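You operate a simulated robot arm through the tools that you are given. There is no shell and no other tool.

You are at the controls of a simulated two-armed robot. One attempt, no reset.

## Task
Bring the dark shuttle back, load it with the short green bobbin and send it to READY again.
Fine: its empty bobbin goes in the free cell of the tray; press the clip before you push it off.

It is judged by the outcome, as a careful person would: the job done as asked, and still so three seconds after it is handed in. It fails if anything else is knocked over, pushed out of place, dropped, spilled or broken.

## Robot
Two 7-joint arms with fingered hands on one trunk that stands fixed in place. Base frame: the origin is at the foot of the trunk, x ahead of it, y to its left, z up; the work surface is at about z = 0.78. Lengths are in m, angles in rad, forces in N, time in s.
The left shoulder is at [0.06, 0.138, 0.822], the right one opposite. With the tool pointing down near the work surface each hand reaches from about 0.4 to 0.92 m from the base axis, measured 20 degrees to its own side. Payload 4 kg a hand.
The TCP of each hand is the grasp point between the finger pads, 0.036 m short of the fingertips. In the tool frame z runs along the fingers and y along their closing line. The gripper opens to 0.12 m; its body begins 0.042 m behind the TCP. The gripper is a hand of 5 fingers: y runs from the thumb to the fingers, the wrist lies at [-0.015, -0.109, -0.2] in the tool frame, and closing takes about 1.5 s.
Orientation is that of the tool frame in the base frame, as a unit quaternion [w, x, y, z]. With the fingers straight down and the wrist toward the robot, the tool's x, y and z point along [0, 1, 0], [1, 0, 0] and [0, 0, -1] of the base frame.

## Interface
- The arms move only by the tool play_rows. It takes "left_targets", "right_targets" or both (then of equal length, played together; a hand with none holds still); each is a list of rows, each an object (a shift or turn left out is 0, a gripper value left out holds the last) with "linear": the shift along the tool's x, y, z in m, a list of three; "rot": the turn, a rotation vector about the tool's x, y, z in rad, a list of three. In form: [{"linear": [tx, ty, tz], "rot": [rx, ry, rz]}, ...]. A call has 1 to 20 rows; each row shifts and turns the commanded pose from where the row before left it, along the tool's axes as they then stand. "left_gripper" and "right_gripper" are, for a hand that has rows, the closure, from 0 (fully open) to 1 (shut), set as the call begins (left out, the last holds). Rows are played at 5 a second. More than 0.05 m and 0.15 rad between two rows, or a gripper value outside its range, and nothing of the call is played. A pose out of reach is approached as far as the arm can. The call stops where the force on the tool passes 50 N (or 10 N more than at its start, if that is more) or the arm is blocked; 0.2 s more then pass. Each finger travels about 0.153 m/s and halts on what it meets, pressing with about 26 N; the grip force reading is that of the motor and also rises with nothing between the fingers. The clock runs only during rows and for 0.2 s after the last one: add rows that do not move to give the fingers time. It gives the time, the measured TCP pose, the force on the tool (base axes), the opening and the grip force at its end, in the units of the frame above (readings bear some noise), with the torque about the TCP (base axes, N m) and any sound that the robot's microphone picked up.
- Cameras (640 x 400 px; columns grow to the right, rows downward): "scene" is now at [0.0537, -0.0407, 1.4695]; the picture's right is [-0.41, -0.91, -0.00], its down [-0.60, 0.27, -0.75] and it looks along [0.69, -0.31, -0.66] (base axes); focal length 362 px, centre (320, 200). "left" rides on the left gripper at [-0.069, -0.079, -0.131] in its tool frame; the picture's right is [-0.78, -0.29, 0.55], its down [0.55, -0.73, 0.40] and it looks along [0.29, 0.61, 0.74] (tool axes); focal length 222 px, centre (320, 200). "right" rides on the right gripper at [0.069, -0.079, -0.131] in its tool frame; the picture's right is [-0.78, 0.29, -0.55], its down [-0.55, -0.73, 0.40] and it looks along [-0.29, 0.61, 0.74] (tool axes); focal length 222 px, centre (320, 200). There is no depth. A picture from a camera that has moved, and an enlarged one, comes with that camera's place and axes in the base frame and with its lens. The place of the scene camera against the robot may be out by one fixed shift of up to 0.018 m in any direction.
- camera(camera): a new picture of that camera. No time passes.
- lift_body(by): slides the trunk up (or, below 0, down) by that many m; the arms and the scene camera ride with it, the base frame stays. It gives what a move gives, with no picture.
- preshape(shape, hand): the hand has 5 fingers and takes this shape, open, in about a second: jaw (thumb against the fingers, like two jaws); tri (thumb and two fingers); tip (a fingertip pinch); poke (one finger out to press); point (the index stretched); flat (the hand flat); cup (the hand cupped); fist (a fist). The gripper value then closes the fingers along that shape, each until it touches; the sizes above hold for jaw. It gives what a move gives, with no picture.
- head_to(pan, tilt): turns the head with the scene camera to pan (to the left, within 1.501 rad either way) and tilt (down, from -0.506 to 1.204), counted from straight ahead of the robot. It gives what a move gives.
- close_up(camera, box): a new picture of the part [left, top, right, bottom] of that camera's present view, enlarged. No time passes.
- job_done(): hands the job in; it is judged then, once.

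Places have to be worked out from the pictures, the camera data and where the tool is seen. Open the grippers and draw the arms clear of the work before you hand the job in, unless the task says otherwise.

The tools are called as a command line: name --argument value ..., lists and objects as JSON in quotes. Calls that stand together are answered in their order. play_rows: Moves the arms, as the interface text tells. Its arguments: {"type":"object","properties":{"left_targets":{"type":"array","items":{"type":"object","properties":{"linear":{"type":"array","items":{"type":"number"}},"rot":{"type":"array","items":{"type":"number"}}}}},"left_gripper":{"type":"number"},"right_targets":{"type":"array","items":{"type":"object","properties":{"linear":{"type":"array","items":{"type":"number"}},"rot":{"type":"array","items":{"type":"number"}}}}},"right_gripper":{"type":"number"}},"required":[]} The other tools are called the same way: lift_body (by) moves the trunk up or down; preshape (shape, hand) gives the hand a shape; head_to (pan, tilt) turns the head that bears the scene camera; camera (camera) takes a picture; close_up (camera, box) takes an enlarged picture of a part of a camera's view; job_done () hands the job in.

At the start:

```text
time_s: 0.0
left_position: [0.5613, -0.0299, 1.0884]
left_tool_rot: [0.0, 0.707, 0.708, 0.001]
left_wrist_force: [-0.1, -0.3, 0.2]
left_wrist_torque: [-0.01, -0.02, 0.02]
left_width: 0.1197
left_gripper_force: 0.1
left_shape: jaw
right_position: [0.4155, -0.5109, 1.0639]
right_tool_rot: [-0.001, 0.708, 0.706, 0.0]
right_wrist_force: [0.4, -0.3, 0.2]
right_wrist_torque: [-0.02, -0.02, 0.02]
right_width: 0.1197
right_gripper_force: 0.0
right_shape: jaw
trunk travel left (down, up): [-0.4, 0.19]
head pan, tilt (commanded): [-0.422, 0.719]
```

scene: 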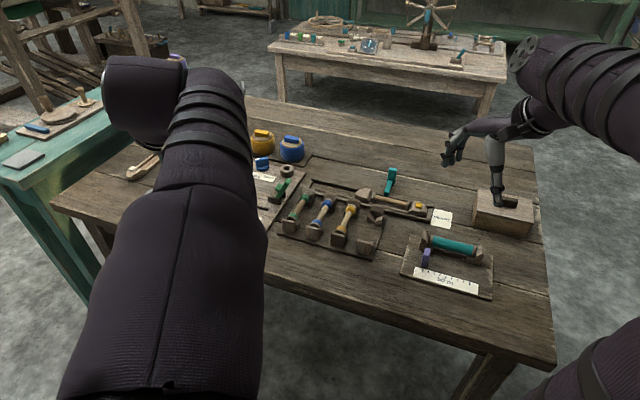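
right: 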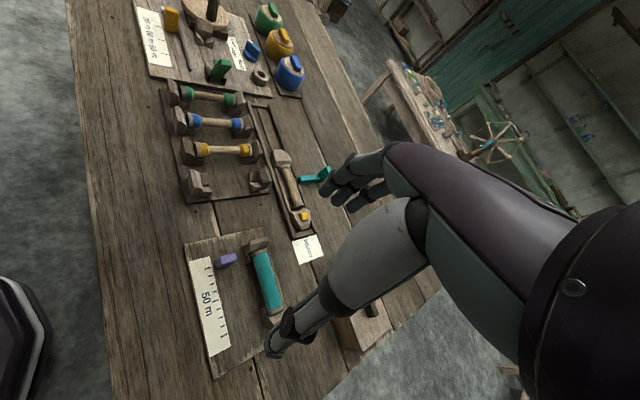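
left: 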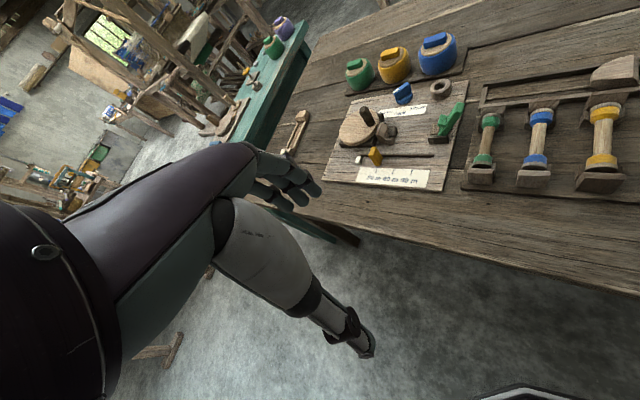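

I begin by looking at the scene in more detail, since the arms hide part of the table.

close_up --camera "scene" --box '[240, 120, 560, 320]'

close_up --camera "right" --box '[120, 0, 400, 200]'

close_up --camera "right" --box '[140, 180, 420, 390]'

close_up --camera "left" --box '[320, 20, 640, 220]'

```text
2.00 times, centred on (400, 220) of scene
camera zoom: at [0.0537, -0.0407, 1.4695], right [-0.41, -0.91, 0.0], down [-0.6, 0.27, -0.75], along [0.69, -0.31, -0.66], focal length 724 px, centre (160, 160)
```

zoom: 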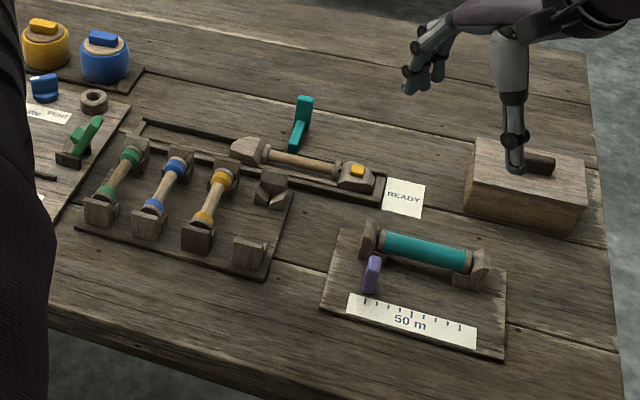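

```text
2.00 times, centred on (260, 100) of right
camera zoom: at [0.3353, -0.4412, 1.1956], right [0.29, -0.79, 0.55], down [-0.74, -0.55, -0.4], along [0.61, -0.29, -0.74], focal length 444 px, centre (440, 400)
```

zoom: 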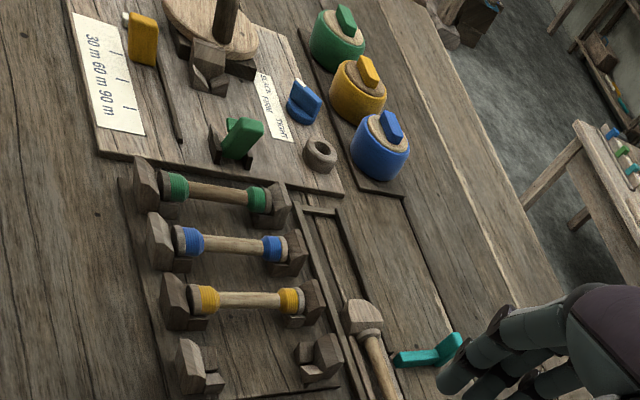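

```text
1.90 times, centred on (280, 285) of right
camera zoom: at [0.3353, -0.4412, 1.1956], right [0.29, -0.79, 0.55], down [-0.74, -0.55, -0.4], along [0.61, -0.29, -0.74], focal length 423 px, centre (396, 38)
```

zoom: 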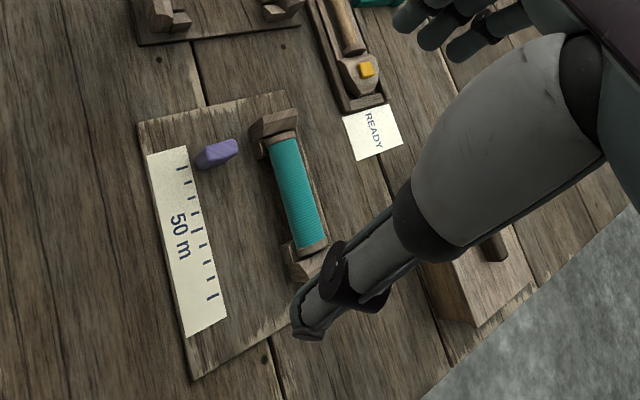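

```text
2.00 times, centred on (480, 120) of left
camera zoom: at [0.4831, -0.0997, 1.2188], right [-0.29, -0.78, -0.55], down [-0.73, 0.55, -0.4], along [0.61, 0.29, -0.74], focal length 444 px, centre (0, 360)
```

zoom: 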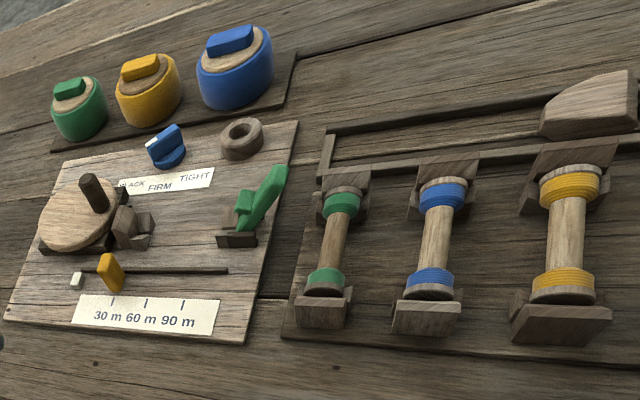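

The near view shows a tray with green, blue and yellow bobbins plus a free cell, and a track with a shuttle at READY carrying a yellow clip. I'll look round with the head to find any other shuttle, and move the left arm out of view.

head_to --pan 0.1 --tilt 0.75

play_rows --left_targets '[{"linear": [0.05, 0, 0]}, {"linear": [0.05, 0, 0]}, {"linear": [0.05, 0, 0]}, {"linear": [0.05, 0, 0]}, {"linear": [0.05, 0, 0]}, {"linear": [0.05, -0.03, 0]}, {"linear": [0.05, -0.03, 0]}, {"linear": [0.03, -0.03, 0]}, {"linear": [0, -0.04, 0]}]'

camera --camera "scene"

camera --camera "left"

```text
time_s: 0.9
left_position: [0.5638, -0.0308, 1.0877]
left_tool_rot: [-0.001, 0.707, 0.707, -0.001]
left_wrist_force: [0.7, 0.0, -0.5]
left_wrist_torque: [-0.01, 0.01, -0.02]
left_width: 0.1198
left_gripper_force: 0.0
left_shape: jaw
right_position: [0.4156, -0.5101, 1.0646]
right_tool_rot: [0.0, 0.708, 0.706, 0.001]
right_wrist_force: [-0.3, 1.0, -0.6]
right_wrist_torque: [-0.01, -0.03, 0.01]
right_width: 0.1197
right_gripper_force: 0.1
right_shape: jaw
trunk travel left (down, up): [-0.4, 0.19]
head pan, tilt (commanded): [0.099, 0.75]
```

```text
refused: row 6 steps farther than a row can; nothing moved
```

```text
taken
camera scene: at [0.0595, 0.002, 1.4669], right [0.1, -1.0, 0.0], down [-0.68, -0.07, -0.73], along [0.73, 0.07, -0.68], focal length 362 px, centre (320, 200)
```

scene: 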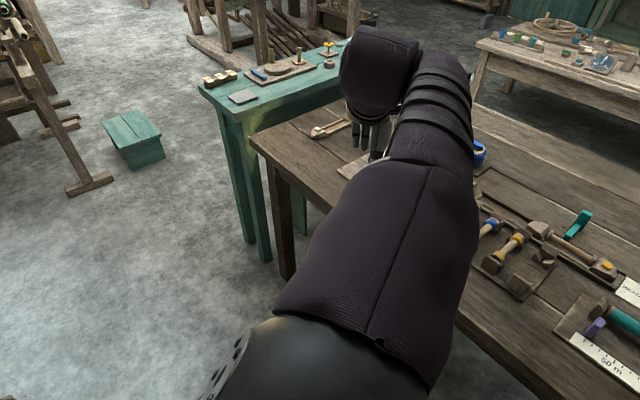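

```text
taken
camera left: at [0.4831, -0.0997, 1.2188], right [-0.29, -0.78, -0.55], down [-0.73, 0.55, -0.4], along [0.61, 0.29, -0.74], focal length 222 px, centre (320, 200)
```

left: 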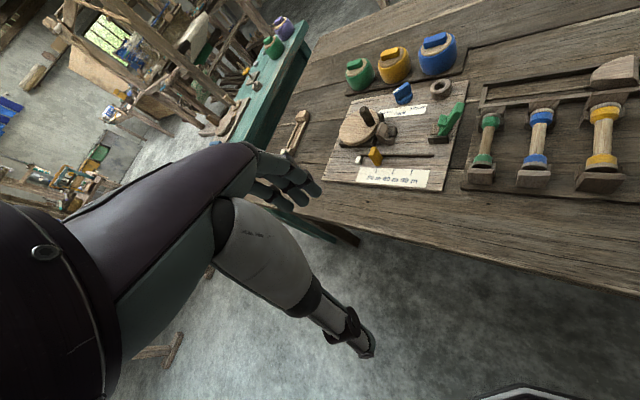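

The move was refused because a row stepped too far; I repeat it with smaller rows, moving the left arm off to the left and back.

play_rows --left_targets '[{"linear": [0.045, 0, 0]}, {"linear": [0.045, 0, 0]}, {"linear": [0.045, 0, 0]}, {"linear": [0.045, 0, 0]}, {"linear": [0.045, 0, 0]}, {"linear": [0.04, -0.025, 0]}, {"linear": [0.04, -0.025, 0]}, {"linear": [0.04, -0.025, 0]}, {"linear": [0.04, -0.025, 0]}]'

camera --camera "scene"

camera --camera "left"

```text
time_s: 3.0
left_position: [0.4586, 0.3553, 1.0874]
left_tool_rot: [0.0, 0.707, 0.707, 0.0]
left_wrist_force: [1.4, -0.5, -0.3]
left_wrist_torque: [-0.02, -0.03, -0.02]
left_width: 0.1199
left_gripper_force: 0.0
left_shape: jaw
right_position: [0.4152, -0.5103, 1.0643]
right_tool_rot: [0.0, 0.708, 0.706, 0.0]
right_wrist_force: [-0.2, 0.2, 0.0]
right_wrist_torque: [-0.03, 0.02, -0.03]
right_width: 0.1197
right_gripper_force: 0.0
right_shape: jaw
trunk travel left (down, up): [-0.4, 0.19]
head pan, tilt (commanded): [0.099, 0.75]
```

```text
taken
camera scene: at [0.0593, 0.0026, 1.4669], right [0.1, -1.0, 0.0], down [-0.68, -0.07, -0.73], along [0.73, 0.07, -0.68], focal length 362 px, centre (320, 200)
```

scene: 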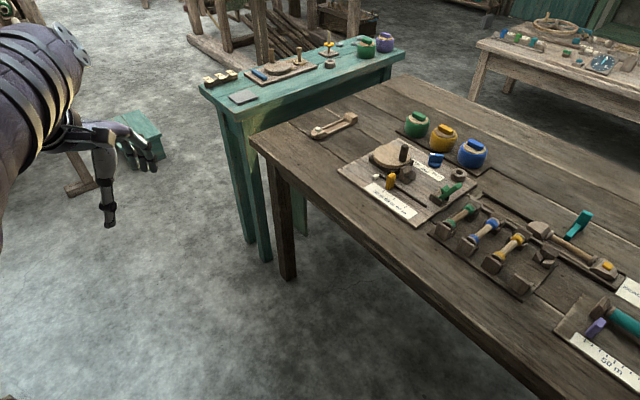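

```text
taken
camera left: at [0.3782, 0.2873, 1.2196], right [-0.29, -0.78, -0.55], down [-0.73, 0.55, -0.4], along [0.61, 0.28, -0.74], focal length 222 px, centre (320, 200)
```

left: 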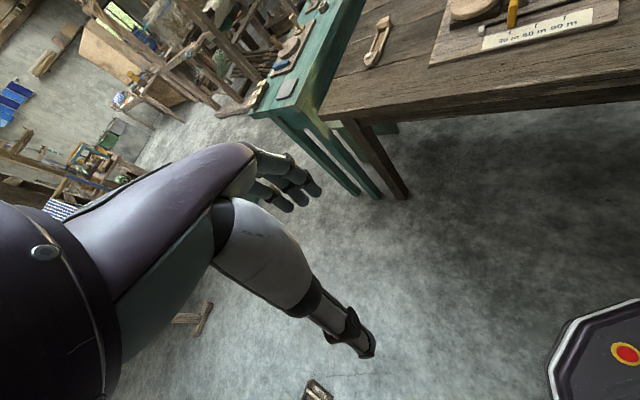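

Now the left arm is out of the way. I turn the head toward the tray and track for detailed close-ups.

head_to --pan -0.3 --tilt 0.8

camera --camera "scene"

close_up --camera "scene" --box '[220, 100, 420, 225]'

close_up --camera "scene" --box '[320, 100, 520, 225]'

close_up --camera "scene" --box '[60, 40, 260, 165]'

```text
time_s: 3.8
left_position: [0.4589, 0.3555, 1.0884]
left_tool_rot: [0.0, 0.707, 0.707, 0.0]
left_wrist_force: [-0.2, -0.3, -0.4]
left_wrist_torque: [-0.01, 0.0, -0.03]
left_width: 0.12
left_gripper_force: 0.0
left_shape: jaw
right_position: [0.4165, -0.5102, 1.0641]
right_tool_rot: [0.0, 0.708, 0.706, 0.0]
right_wrist_force: [0.5, -0.4, -0.2]
right_wrist_torque: [-0.01, -0.02, -0.01]
right_width: 0.1195
right_gripper_force: 0.1
right_shape: jaw
trunk travel left (down, up): [-0.4, 0.19]
head pan, tilt (commanded): [-0.3, 0.799]
```

```text
taken
camera scene: at [0.0541, -0.0299, 1.4629], right [-0.3, -0.96, 0.0], down [-0.69, 0.21, -0.7], along [0.67, -0.21, -0.72], focal length 362 px, centre (320, 200)
```

scene: 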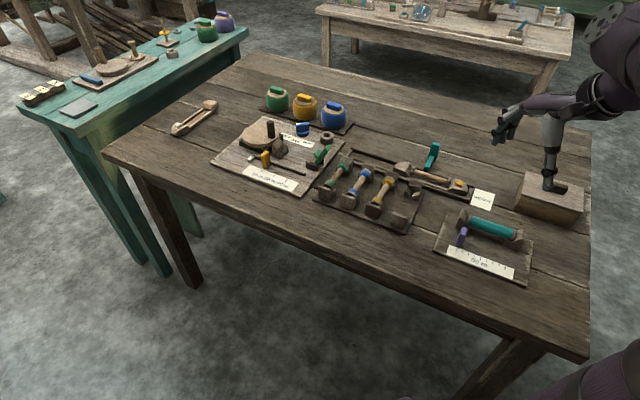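

```text
3.20 times, centred on (320, 162) of scene
camera zoom: at [0.0541, -0.0299, 1.4629], right [-0.3, -0.96, 0.0], down [-0.69, 0.21, -0.7], along [0.67, -0.21, -0.72], focal length 1158 px, centre (320, 320)
```

zoom: 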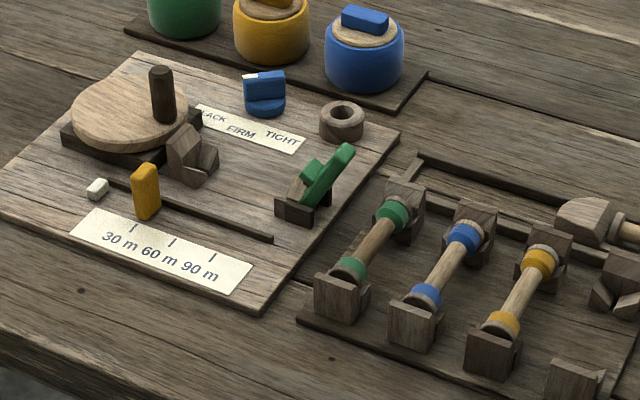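

```text
3.20 times, centred on (420, 162) of scene
camera zoom: at [0.0541, -0.0299, 1.4629], right [-0.3, -0.96, 0.0], down [-0.69, 0.21, -0.7], along [0.67, -0.21, -0.72], focal length 1158 px, centre (0, 320)
```

zoom: 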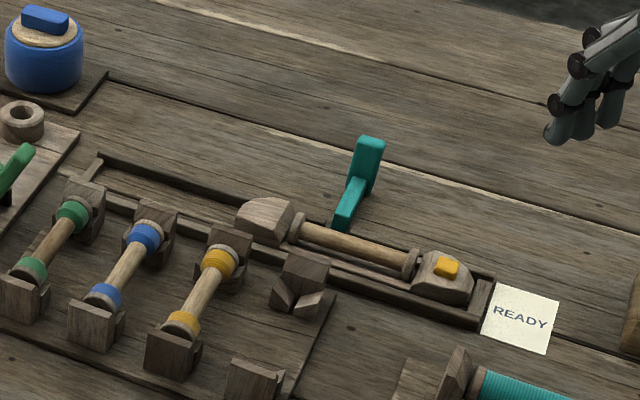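

```text
3.20 times, centred on (160, 102) of scene
camera zoom: at [0.0541, -0.0299, 1.4629], right [-0.3, -0.96, 0.0], down [-0.69, 0.21, -0.7], along [0.67, -0.21, -0.72], focal length 1158 px, centre (832, 512)
```

zoom: 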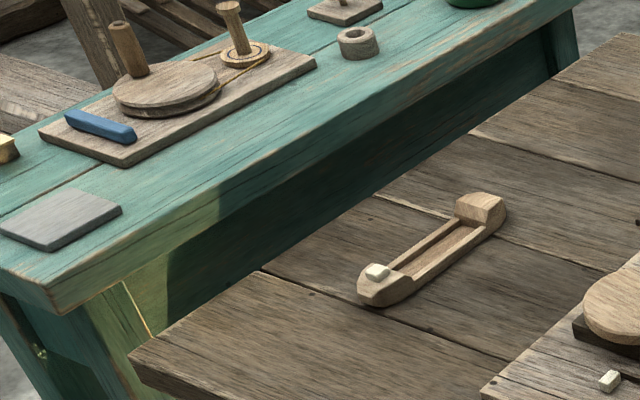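

The dark shuttle sits in the track at its READY end, with an empty bobbin and a yellow clip; a lighter shuttle with a white clip lies far left and is not the one. I take enlarged views of the tray, the shuttle and the teal lever from the right hand camera.

close_up --camera "right" --box '[155, 70, 315, 170]'

close_up --camera "right" --box '[230, 130, 350, 270]'

close_up --camera "scene" --box '[380, 135, 480, 205]'

close_up --camera "scene" --box '[420, 190, 540, 285]'

close_up --camera "scene" --box '[310, 145, 430, 240]'

```text
4.00 times, centred on (235, 120) of right
camera zoom: at [0.3353, -0.4411, 1.1956], right [0.29, -0.79, 0.55], down [-0.74, -0.55, -0.4], along [0.61, -0.29, -0.74], focal length 888 px, centre (660, 520)
```

zoom: 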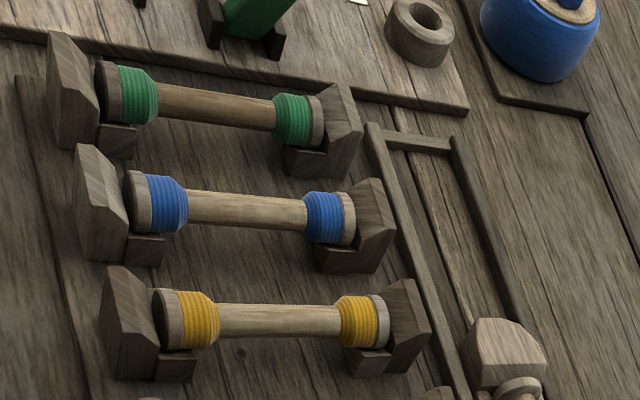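

```text
2.86 times, centred on (290, 200) of right
camera zoom: at [0.3353, -0.4411, 1.1956], right [0.29, -0.79, 0.55], down [-0.74, -0.55, -0.4], along [0.61, -0.29, -0.74], focal length 635 px, centre (406, 200)
```

zoom: 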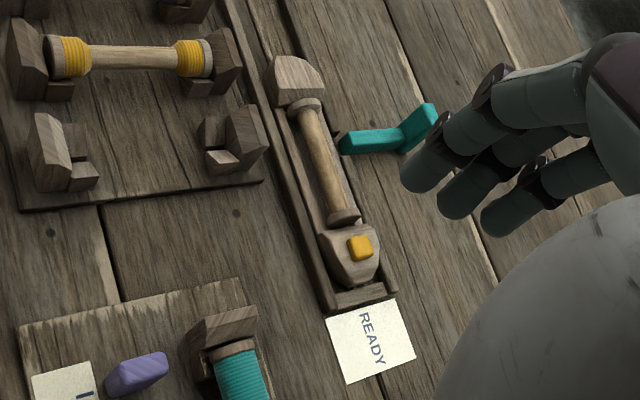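

```text
5.71 times, centred on (430, 170) of scene
camera zoom: at [0.0541, -0.0299, 1.4629], right [-0.3, -0.96, 0.0], down [-0.69, 0.21, -0.7], along [0.67, -0.21, -0.72], focal length 2067 px, centre (-309, 371)
```

zoom: 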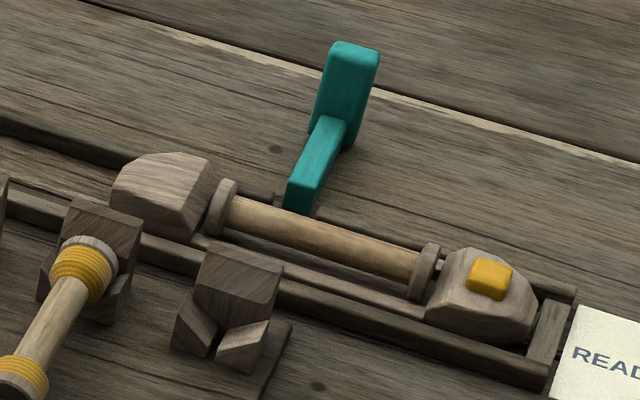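

```text
4.21 times, centred on (480, 238) of scene
camera zoom: at [0.0541, -0.0299, 1.4629], right [-0.3, -0.96, 0.0], down [-0.69, 0.21, -0.7], along [0.67, -0.21, -0.72], focal length 1523 px, centre (-354, 42)
```

zoom: 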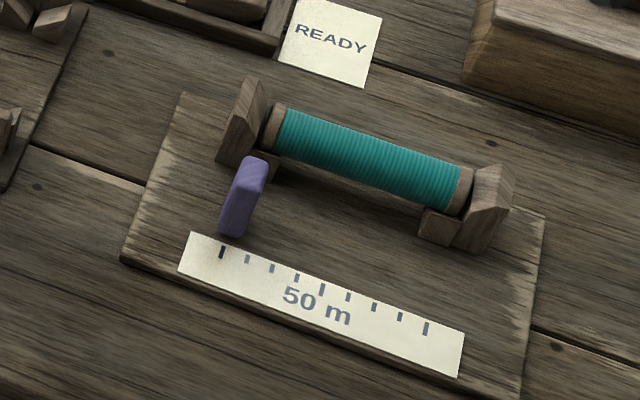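

```text
4.21 times, centred on (370, 192) of scene
camera zoom: at [0.0541, -0.0299, 1.4629], right [-0.3, -0.96, 0.0], down [-0.69, 0.21, -0.7], along [0.67, -0.21, -0.72], focal length 1523 px, centre (110, 232)
```

zoom: 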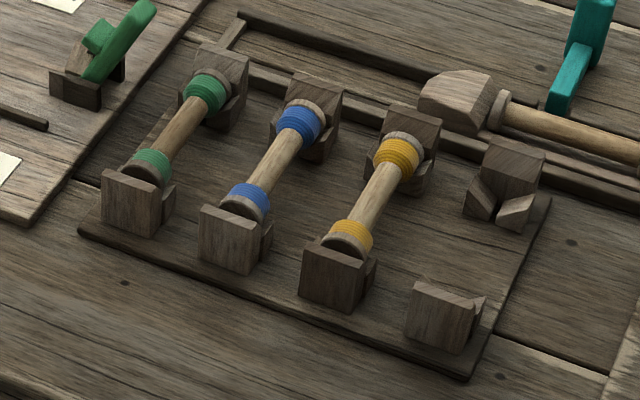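

Distances place the shuttle near (0.56–0.71, −0.46…−0.58) and the tray just nearer to me. I take very tight close-ups of the lever, clip, and the track ends to understand the mechanism.

close_up --camera "scene" --box '[412, 138, 460, 178]'

close_up --camera "scene" --box '[430, 165, 478, 205]'

close_up --camera "scene" --box '[340, 140, 412, 185]'

close_up --camera "right" --box '[265, 140, 335, 185]'

close_up --camera "right" --box '[270, 195, 330, 240]'

```text
10.00 times, centred on (436, 158) of scene
camera zoom: at [0.0541, -0.0299, 1.4629], right [-0.3, -0.96, 0.0], down [-0.69, 0.21, -0.7], along [0.67, -0.21, -0.72], focal length 3618 px, centre (-840, 620)
```

zoom: 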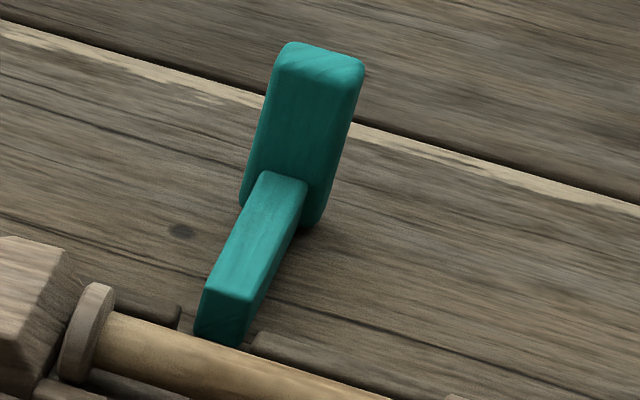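

```text
10.00 times, centred on (454, 185) of scene
camera zoom: at [0.0541, -0.0299, 1.4629], right [-0.3, -0.96, 0.0], down [-0.69, 0.21, -0.7], along [0.67, -0.21, -0.72], focal length 3618 px, centre (-1020, 350)
```

zoom: 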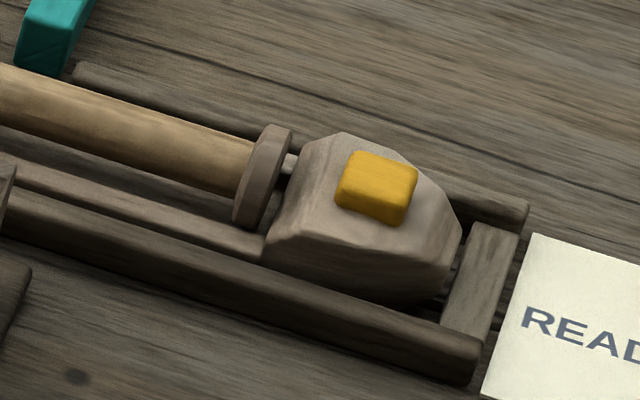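

```text
8.89 times, centred on (376, 162) of scene
camera zoom: at [0.0541, -0.0299, 1.4629], right [-0.3, -0.96, 0.0], down [-0.69, 0.21, -0.7], along [0.67, -0.21, -0.72], focal length 3216 px, centre (-178, 533)
```

zoom: 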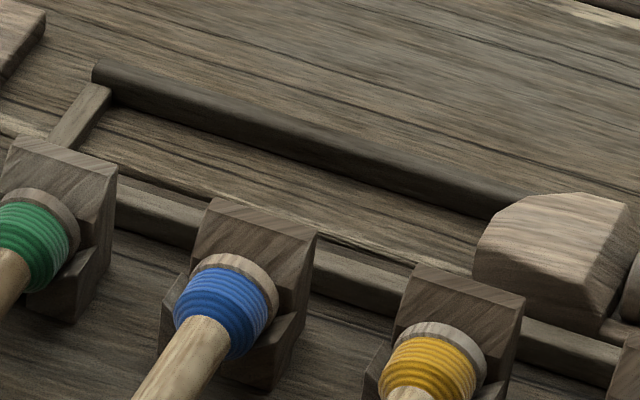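

```text
8.89 times, centred on (300, 162) of right
camera zoom: at [0.3353, -0.4411, 1.1956], right [0.29, -0.79, 0.55], down [-0.74, -0.55, -0.4], along [0.61, -0.29, -0.74], focal length 1974 px, centre (498, 533)
```

zoom: 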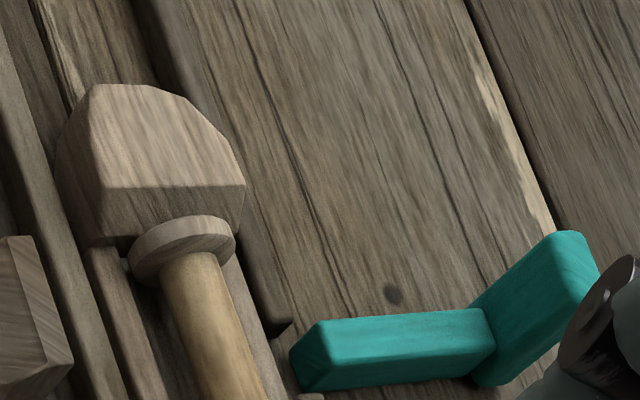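

```text
8.89 times, centred on (300, 218) of right
camera zoom: at [0.3353, -0.4411, 1.1956], right [0.29, -0.79, 0.55], down [-0.74, -0.55, -0.4], along [0.61, -0.29, -0.74], focal length 1974 px, centre (498, 44)
```

zoom: 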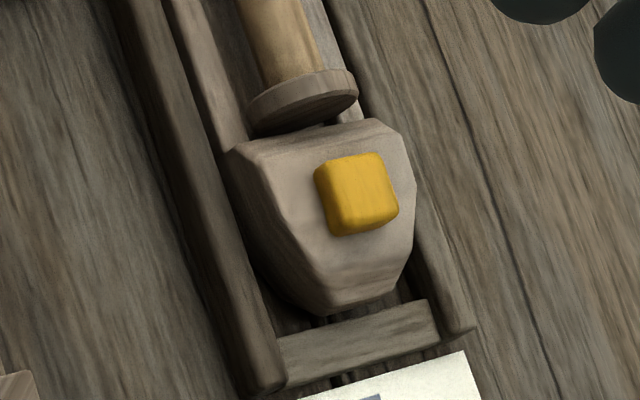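

The teal bar sits in a gap of the far rail (a gate), apparently open now. I'll try the "tip" shape of the right hand in the air and look at how the fingertips lie, while viewing the scene from a second hand pose.

preshape --hand "right" --shape "tip"

camera --camera "right"

close_up --camera "scene" --box '[460, 60, 640, 240]'

```text
time_s: 4.7
left_position: [0.4578, 0.3554, 1.0886]
left_tool_rot: [0.0, 0.707, 0.708, 0.0]
left_wrist_force: [0.7, 0.6, 0.5]
left_wrist_torque: [0.02, -0.01, -0.01]
left_width: 0.1198
left_gripper_force: 0.1
left_shape: jaw
right_position: [0.4159, -0.5111, 1.0651]
right_tool_rot: [0.0, 0.708, 0.706, 0.0]
right_wrist_force: [0.6, -0.5, 0.3]
right_wrist_torque: [0.02, -0.02, 0.04]
right_width: 0.1196
right_gripper_force: 0.0
right_shape: tip
trunk travel left (down, up): [-0.4, 0.19]
head pan, tilt (commanded): [-0.3, 0.799]
```

```text
taken
camera right: at [0.3353, -0.4411, 1.1956], right [0.29, -0.79, 0.55], down [-0.74, -0.55, -0.4], along [0.61, -0.29, -0.74], focal length 222 px, centre (320, 200)
```

right: 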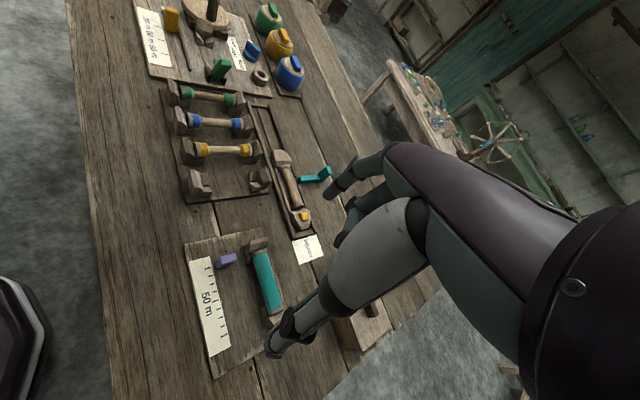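

```text
2.22 times, centred on (550, 150) of scene
camera zoom: at [0.054, -0.0299, 1.4629], right [-0.3, -0.96, 0.0], down [-0.68, 0.21, -0.7], along [0.67, -0.21, -0.72], focal length 804 px, centre (-191, 311)
```

zoom: 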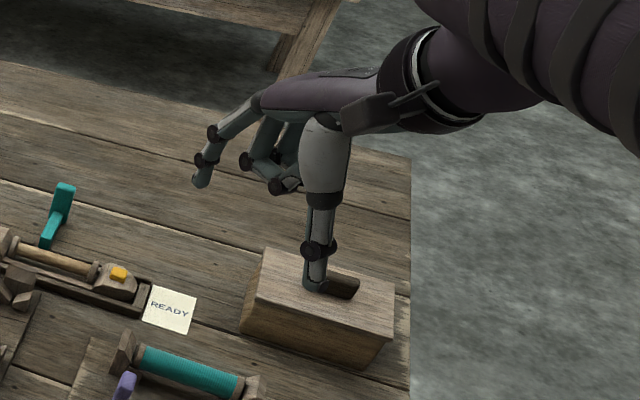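

In "tip" shape only the thumb and index stay forward. I close it in the air to learn where the fingertips meet.

play_rows --right_targets '[{"linear": [0, 0, 0]}, {"linear": [0, 0, 0]}, {"linear": [0, 0, 0]}, {"linear": [0, 0, 0]}, {"linear": [0, 0, 0]}, {"linear": [0, 0, 0]}, {"linear": [0, 0, 0]}, {"linear": [0, 0, 0]}]' --right_gripper 1.0

camera --camera "right"

close_up --camera "scene" --box '[460, 60, 640, 240]'

```text
time_s: 6.5
left_position: [0.4572, 0.356, 1.0891]
left_tool_rot: [-0.001, 0.707, 0.707, 0.0]
left_wrist_force: [0.4, -0.4, 0.6]
left_wrist_torque: [0.0, 0.04, 0.0]
left_width: 0.1198
left_gripper_force: 0.0
left_shape: jaw
right_position: [0.4153, -0.5104, 1.0648]
right_tool_rot: [0.001, 0.708, 0.706, 0.0]
right_wrist_force: [-0.1, -0.5, -0.3]
right_wrist_torque: [0.02, 0.0, -0.02]
right_width: 0.0001
right_gripper_force: 25.9
right_shape: tip
trunk travel left (down, up): [-0.4, 0.19]
head pan, tilt (commanded): [-0.3, 0.799]
```

```text
taken
camera right: at [0.3353, -0.4411, 1.1956], right [0.29, -0.79, 0.55], down [-0.74, -0.55, -0.4], along [0.61, -0.29, -0.74], focal length 222 px, centre (320, 200)
```

right: 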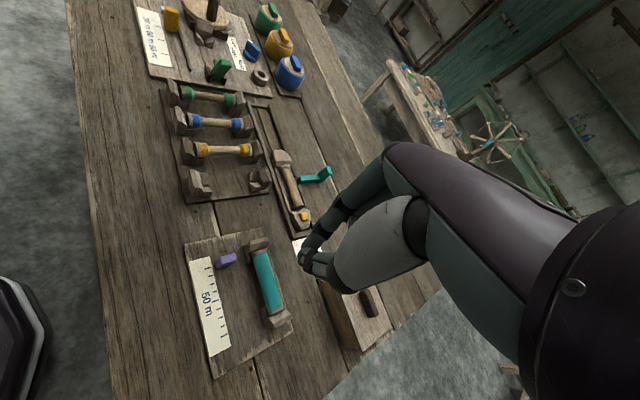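

```text
2.22 times, centred on (550, 150) of scene
camera zoom: at [0.054, -0.0299, 1.4629], right [-0.3, -0.96, 0.0], down [-0.68, 0.21, -0.7], along [0.67, -0.21, -0.72], focal length 804 px, centre (-191, 311)
```

zoom: 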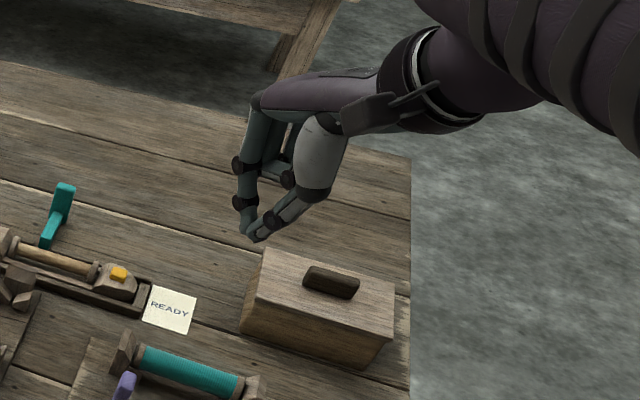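

The fingertips meet about 0.03 m below the TCP. I now bring the left hand over as an extra camera, turned toward the track, to triangulate positions precisely.

play_rows --left_targets '[{"linear": [-0.045, 0, -0.01], "rot": [0, 0, 0.13]}, {"linear": [-0.045, 0, -0.01], "rot": [0, 0, 0.13]}, {"linear": [-0.045, 0, -0.01], "rot": [0, 0, 0.13]}, {"linear": [-0.045, 0, -0.01], "rot": [0, 0, 0.13]}, {"linear": [-0.045, 0.0, 0], "rot": [0, 0, 0.13]}, {"linear": [-0.04, 0.0, 0], "rot": [0, 0, 0.135]}]'

camera --camera "left"

camera --camera "scene"

```text
time_s: 7.9
left_position: [0.3793, 0.1104, 1.1294]
left_tool_rot: [0.0, 0.924, 0.382, 0.001]
left_wrist_force: [0.2, 0.8, 0.2]
left_wrist_torque: [-0.01, 0.0, -0.01]
left_width: 0.12
left_gripper_force: 0.0
left_shape: jaw
right_position: [0.415, -0.5107, 1.0646]
right_tool_rot: [0.0, 0.707, 0.707, 0.0]
right_wrist_force: [1.3, 0.4, 0.4]
right_wrist_torque: [0.0, -0.03, 0.03]
right_width: 0.0
right_gripper_force: 26.0
right_shape: tip
trunk travel left (down, up): [-0.4, 0.19]
head pan, tilt (commanded): [-0.3, 0.799]
```

```text
taken
camera left: at [0.2743, 0.1183, 1.26], right [-0.76, -0.35, -0.55], down [-0.13, 0.91, -0.4], along [0.64, -0.23, -0.74], focal length 222 px, centre (320, 200)
```

left: 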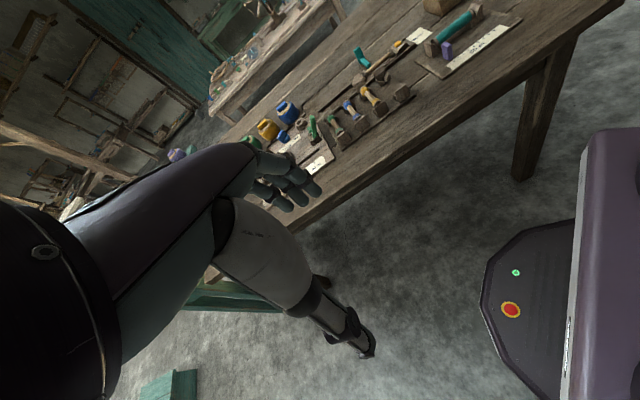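

```text
taken
camera scene: at [0.0536, -0.0302, 1.4629], right [-0.3, -0.96, 0.0], down [-0.68, 0.21, -0.7], along [0.67, -0.21, -0.72], focal length 362 px, centre (320, 200)
```

scene: 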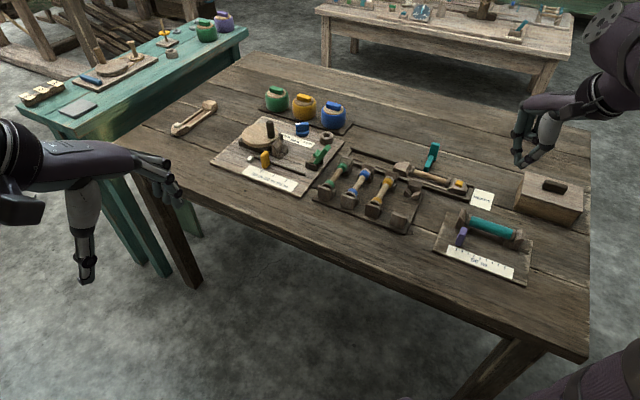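

This left-hand pose sees the tray and track without blocking the scene camera. I take matching close-ups for triangulation.

close_up --camera "left" --box '[310, 60, 420, 150]'

close_up --camera "left" --box '[345, 25, 435, 95]'

close_up --camera "right" --box '[160, 75, 280, 165]'

close_up --camera "right" --box '[170, 150, 340, 250]'

```text
4.44 times, centred on (365, 105) of left
camera zoom: at [0.2743, 0.1183, 1.26], right [-0.76, -0.35, -0.55], down [-0.13, 0.91, -0.4], along [0.64, -0.23, -0.74], focal length 987 px, centre (120, 622)
```

zoom: 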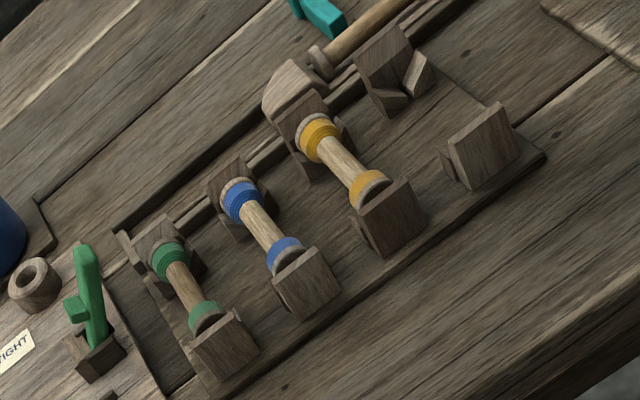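

```text
5.71 times, centred on (390, 60) of left
camera zoom: at [0.2743, 0.1183, 1.26], right [-0.76, -0.35, -0.55], down [-0.13, 0.91, -0.4], along [0.64, -0.23, -0.74], focal length 1269 px, centre (-80, 1000)
```

zoom: 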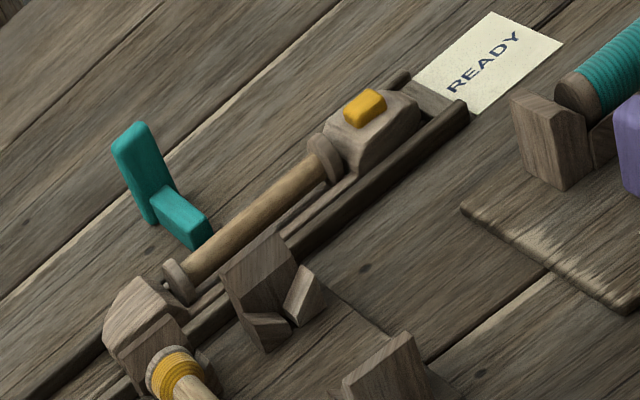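

```text
4.44 times, centred on (220, 120) of right
camera zoom: at [0.3349, -0.4414, 1.1956], right [0.29, -0.79, 0.55], down [-0.74, -0.55, -0.4], along [0.61, -0.29, -0.74], focal length 987 px, centre (764, 556)
```

zoom: 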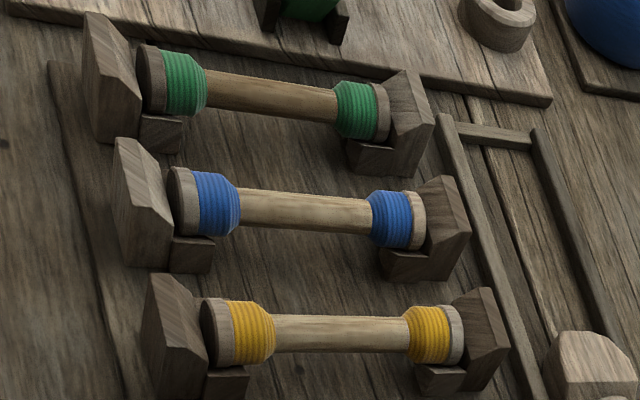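

```text
3.76 times, centred on (255, 200) of right
camera zoom: at [0.3349, -0.4414, 1.1956], right [0.29, -0.79, 0.55], down [-0.74, -0.55, -0.4], along [0.61, -0.29, -0.74], focal length 836 px, centre (565, 200)
```

zoom: 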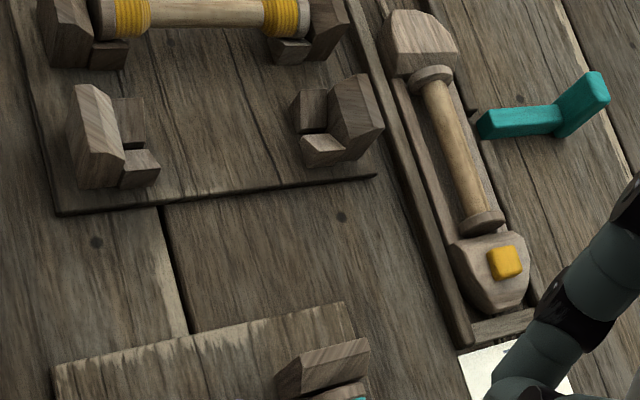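

Triangulation gives (base frame): clip ≈ (0.595, −0.575, 0.805), shuttle bobbin centre ≈ (0.649, −0.520, 0.797), green bobbin centre ≈ (0.714, −0.275, 0.808), free cell centre ≈ (0.576, −0.414), track direction about 45°. Now I check the "tri" shape and test whether the right wrist can turn to the tray orientation, all high in the air.

preshape --hand "right" --shape "tri"

play_rows --right_targets '[{"linear": [0.03, 0.03, 0]}, {"linear": [0.03, 0.03, 0]}, {"linear": [0.03, 0.03, 0]}, {"linear": [0.007, 0.03, 0]}, {"linear": [0, 0.03, 0]}, {"linear": [0, 0.01, 0]}, {"rot": [0, 0, -0.13]}, {"rot": [0, 0, -0.13]}, {"rot": [0, 0, -0.13]}, {"rot": [0, 0, -0.13]}, {"rot": [0, 0, -0.13]}, {"rot": [0, 0, -0.139]}, {}, {}]' --right_gripper 0.55

camera --camera "right"

camera --camera "scene"

```text
time_s: 8.8
left_position: [0.3812, 0.113, 1.1284]
left_tool_rot: [0.0, 0.924, 0.382, 0.0]
left_wrist_force: [-0.4, 0.2, 0.6]
left_wrist_torque: [-0.03, 0.02, 0.01]
left_width: 0.1197
left_gripper_force: 0.0
left_shape: jaw
right_position: [0.4153, -0.5102, 1.064]
right_tool_rot: [0.0, 0.708, 0.706, 0.0]
right_wrist_force: [0.6, 0.0, -0.2]
right_wrist_torque: [0.0, 0.03, 0.02]
right_width: 0.1195
right_gripper_force: 0.1
right_shape: tri
trunk travel left (down, up): [-0.4, 0.19]
head pan, tilt (commanded): [-0.3, 0.799]
```

```text
time_s: 11.8
left_position: [0.3812, 0.1121, 1.1283]
left_tool_rot: [0.0, 0.924, 0.383, 0.001]
left_wrist_force: [-0.9, 0.0, 0.7]
left_wrist_torque: [-0.01, -0.01, -0.02]
left_width: 0.1198
left_gripper_force: 0.0
left_shape: jaw
right_position: [0.5766, -0.4123, 1.0636]
right_tool_rot: [0.0, 0.381, 0.925, 0.0]
right_wrist_force: [1.1, 0.4, -0.3]
right_wrist_torque: [0.0, 0.02, 0.02]
right_width: 0.054
right_gripper_force: 0.0
right_shape: tri
trunk travel left (down, up): [-0.4, 0.19]
head pan, tilt (commanded): [-0.3, 0.799]
```

```text
taken
camera right: at [0.4701, -0.4202, 1.1964], right [0.76, -0.35, 0.55], down [-0.13, -0.91, -0.4], along [0.63, 0.23, -0.74], focal length 222 px, centre (320, 200)
```

right: 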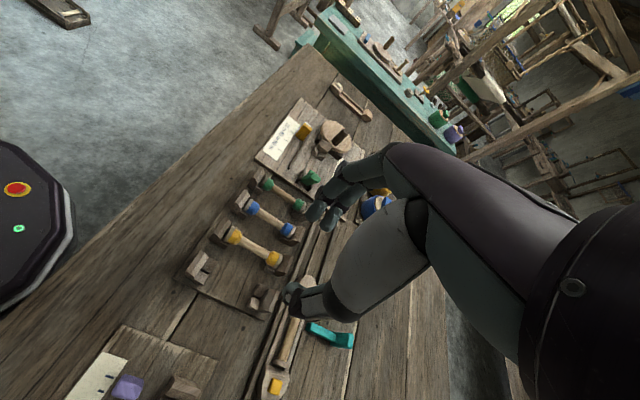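

```text
taken
camera scene: at [0.054, -0.03, 1.4628], right [-0.3, -0.96, 0.0], down [-0.68, 0.21, -0.7], along [0.67, -0.21, -0.72], focal length 362 px, centre (320, 200)
```

scene: 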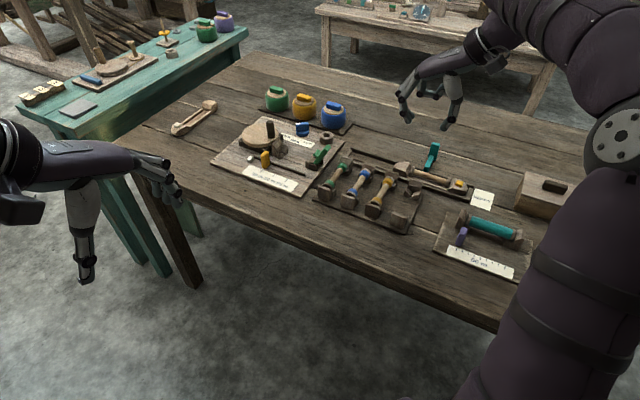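

The tray orientation is reachable with the right hand. I look closer at the tri finger geometry and at the clear view of the free cell from here.

close_up --camera "scene" --box '[380, 40, 500, 140]'

close_up --camera "right" --box '[170, 160, 310, 330]'

close_up --camera "right" --box '[250, 150, 410, 330]'

close_up --camera "left" --box '[300, 0, 460, 120]'

```text
4.00 times, centred on (440, 90) of scene
camera zoom: at [0.054, -0.03, 1.4628], right [-0.3, -0.96, 0.0], down [-0.68, 0.21, -0.7], along [0.67, -0.21, -0.72], focal length 1447 px, centre (-160, 640)
```

zoom: 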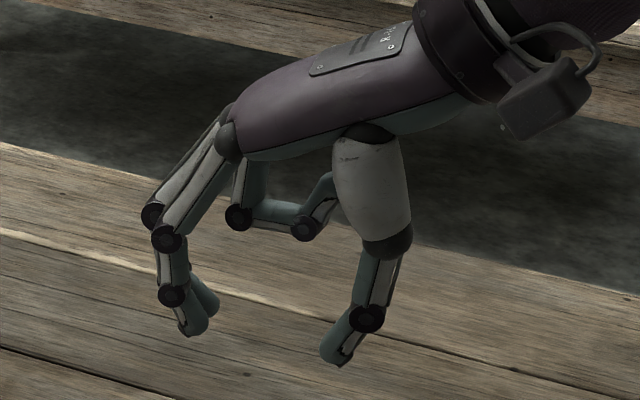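

```text
2.35 times, centred on (240, 245) of right
camera zoom: at [0.4701, -0.4202, 1.1964], right [0.76, -0.35, 0.55], down [-0.13, -0.91, -0.4], along [0.63, 0.23, -0.74], focal length 523 px, centre (508, 94)
```

zoom: 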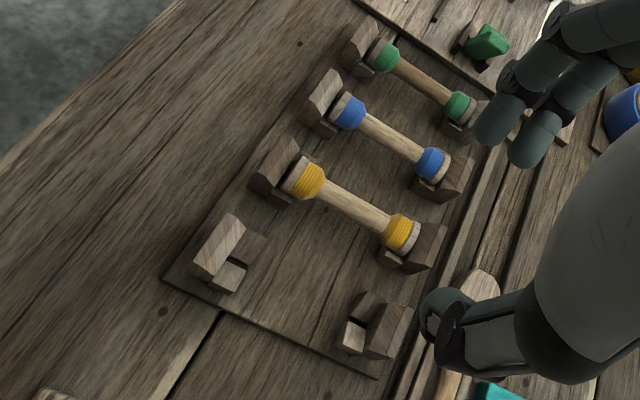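

```text
2.22 times, centred on (330, 240) of right
camera zoom: at [0.4701, -0.4202, 1.1964], right [0.76, -0.35, 0.55], down [-0.13, -0.91, -0.4], along [0.63, 0.23, -0.74], focal length 494 px, centre (298, 111)
```

zoom: 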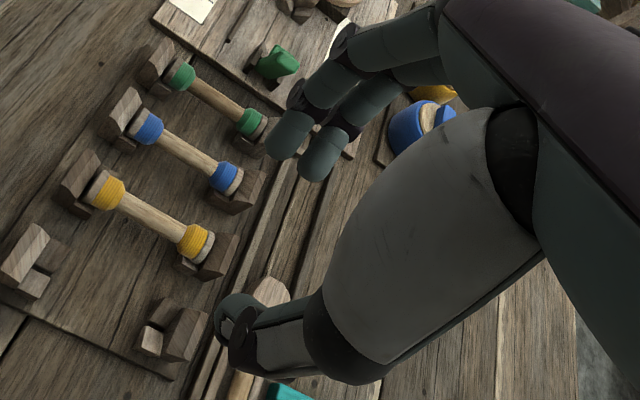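

```text
3.33 times, centred on (380, 60) of left
camera zoom: at [0.2751, 0.1187, 1.2598], right [-0.76, -0.35, -0.55], down [-0.13, 0.91, -0.4], along [0.64, -0.23, -0.74], focal length 740 px, centre (120, 667)
```

zoom: 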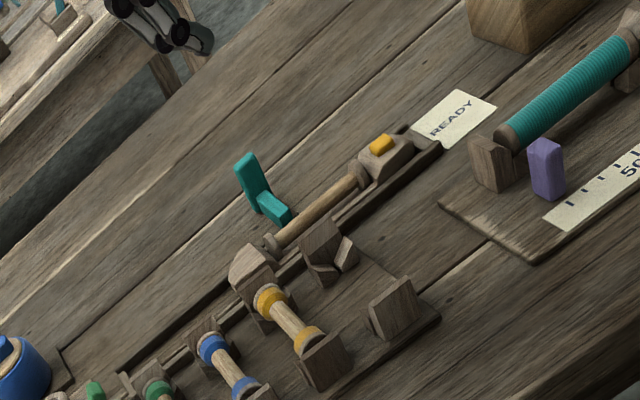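

Everything matches well. Next I switch the right hand to "tip", turn it to align with the track (closing across it), and move above the READY-side part of the shuttle's bobbin, still high.

preshape --hand "right" --shape "tip"

play_rows --right_targets '[{"rot": [0, 0, 0.131]}, {"rot": [0, 0, 0.131]}, {"rot": [0, 0, 0.131]}, {"rot": [0, 0, 0.131]}, {"rot": [0, 0, 0.131]}, {"rot": [0, 0, 0.131]}, {"rot": [0, 0, 0.131]}, {"rot": [0, 0, 0.131]}, {"rot": [0, 0, 0.131]}, {"rot": [0, 0, 0.131]}, {"rot": [0, 0, 0.131]}, {"rot": [0, 0, 0.13]}, {"linear": [-0.022, 0.042, 0]}, {"linear": [-0.021, 0.042, 0]}, {"linear": [0, 0.043, 0]}, {"linear": [0, 0, 0.04]}, {"linear": [0, 0, 0.04]}, {"linear": [0, 0, 0.04]}, {}]' --right_gripper 0.6

camera --camera "right"

camera --camera "scene"

close_up --camera "left" --box '[300, 0, 460, 120]'

```text
time_s: 12.7
left_position: [0.38, 0.1114, 1.1278]
left_tool_rot: [0.0, 0.924, 0.382, 0.0]
left_wrist_force: [-0.2, -0.7, 1.1]
left_wrist_torque: [0.0, -0.02, -0.03]
left_width: 0.1197
left_gripper_force: 0.1
left_shape: jaw
right_position: [0.5764, -0.4125, 1.065]
right_tool_rot: [0.0, 0.383, 0.924, 0.0]
right_wrist_force: [-0.6, 1.1, 0.4]
right_wrist_torque: [0.01, 0.0, 0.02]
right_width: 0.12
right_gripper_force: 0.1
right_shape: tip
trunk travel left (down, up): [-0.4, 0.19]
head pan, tilt (commanded): [-0.3, 0.799]
```

```text
time_s: 16.7
left_position: [0.3806, 0.1124, 1.1281]
left_tool_rot: [0.0, 0.924, 0.383, 0.0]
left_wrist_force: [-0.1, 0.6, -0.4]
left_wrist_torque: [-0.03, -0.01, -0.03]
left_width: 0.1195
left_gripper_force: 0.1
left_shape: jaw
right_position: [0.636, -0.5351, 0.9442]
right_tool_rot: [-0.001, 0.924, 0.383, 0.0]
right_wrist_force: [-0.8, 0.4, -0.7]
right_wrist_torque: [-0.04, 0.05, -0.01]
right_width: 0.0481
right_gripper_force: 0.0
right_shape: tip
trunk travel left (down, up): [-0.4, 0.19]
head pan, tilt (commanded): [-0.3, 0.799]
```

```text
taken
camera right: at [0.6272, -0.4294, 1.0748], right [-0.35, -0.76, 0.55], down [-0.91, 0.13, -0.4], along [0.23, -0.64, -0.74], focal length 222 px, centre (320, 200)
```

right: 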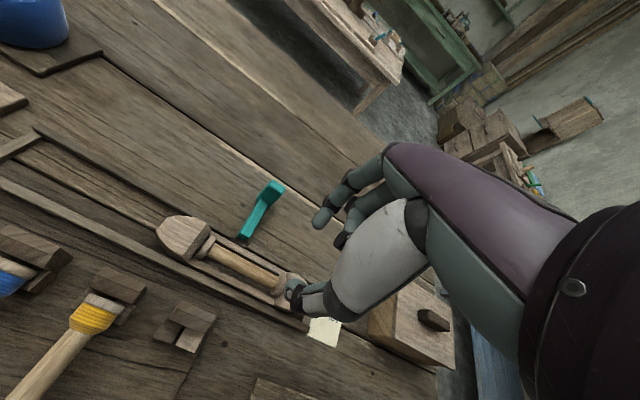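

```text
taken
camera scene: at [0.054, -0.0299, 1.4629], right [-0.3, -0.96, 0.0], down [-0.68, 0.21, -0.7], along [0.67, -0.21, -0.72], focal length 362 px, centre (320, 200)
```

scene: 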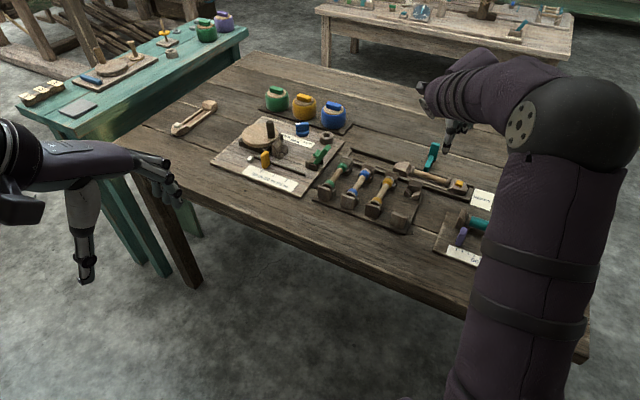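

```text
3.33 times, centred on (380, 60) of left
camera zoom: at [0.275, 0.1188, 1.2599], right [-0.76, -0.35, -0.55], down [-0.13, 0.91, -0.4], along [0.64, -0.23, -0.74], focal length 740 px, centre (120, 667)
```

zoom: 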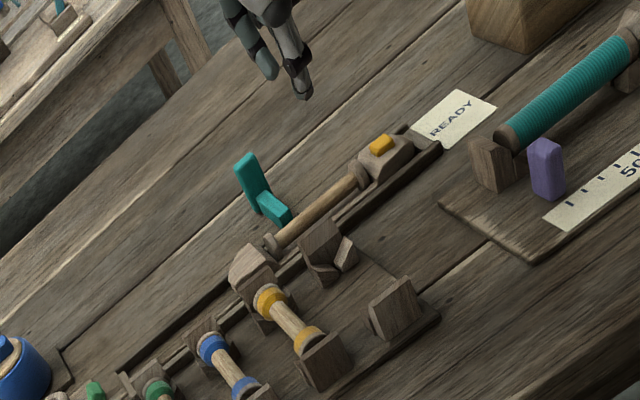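

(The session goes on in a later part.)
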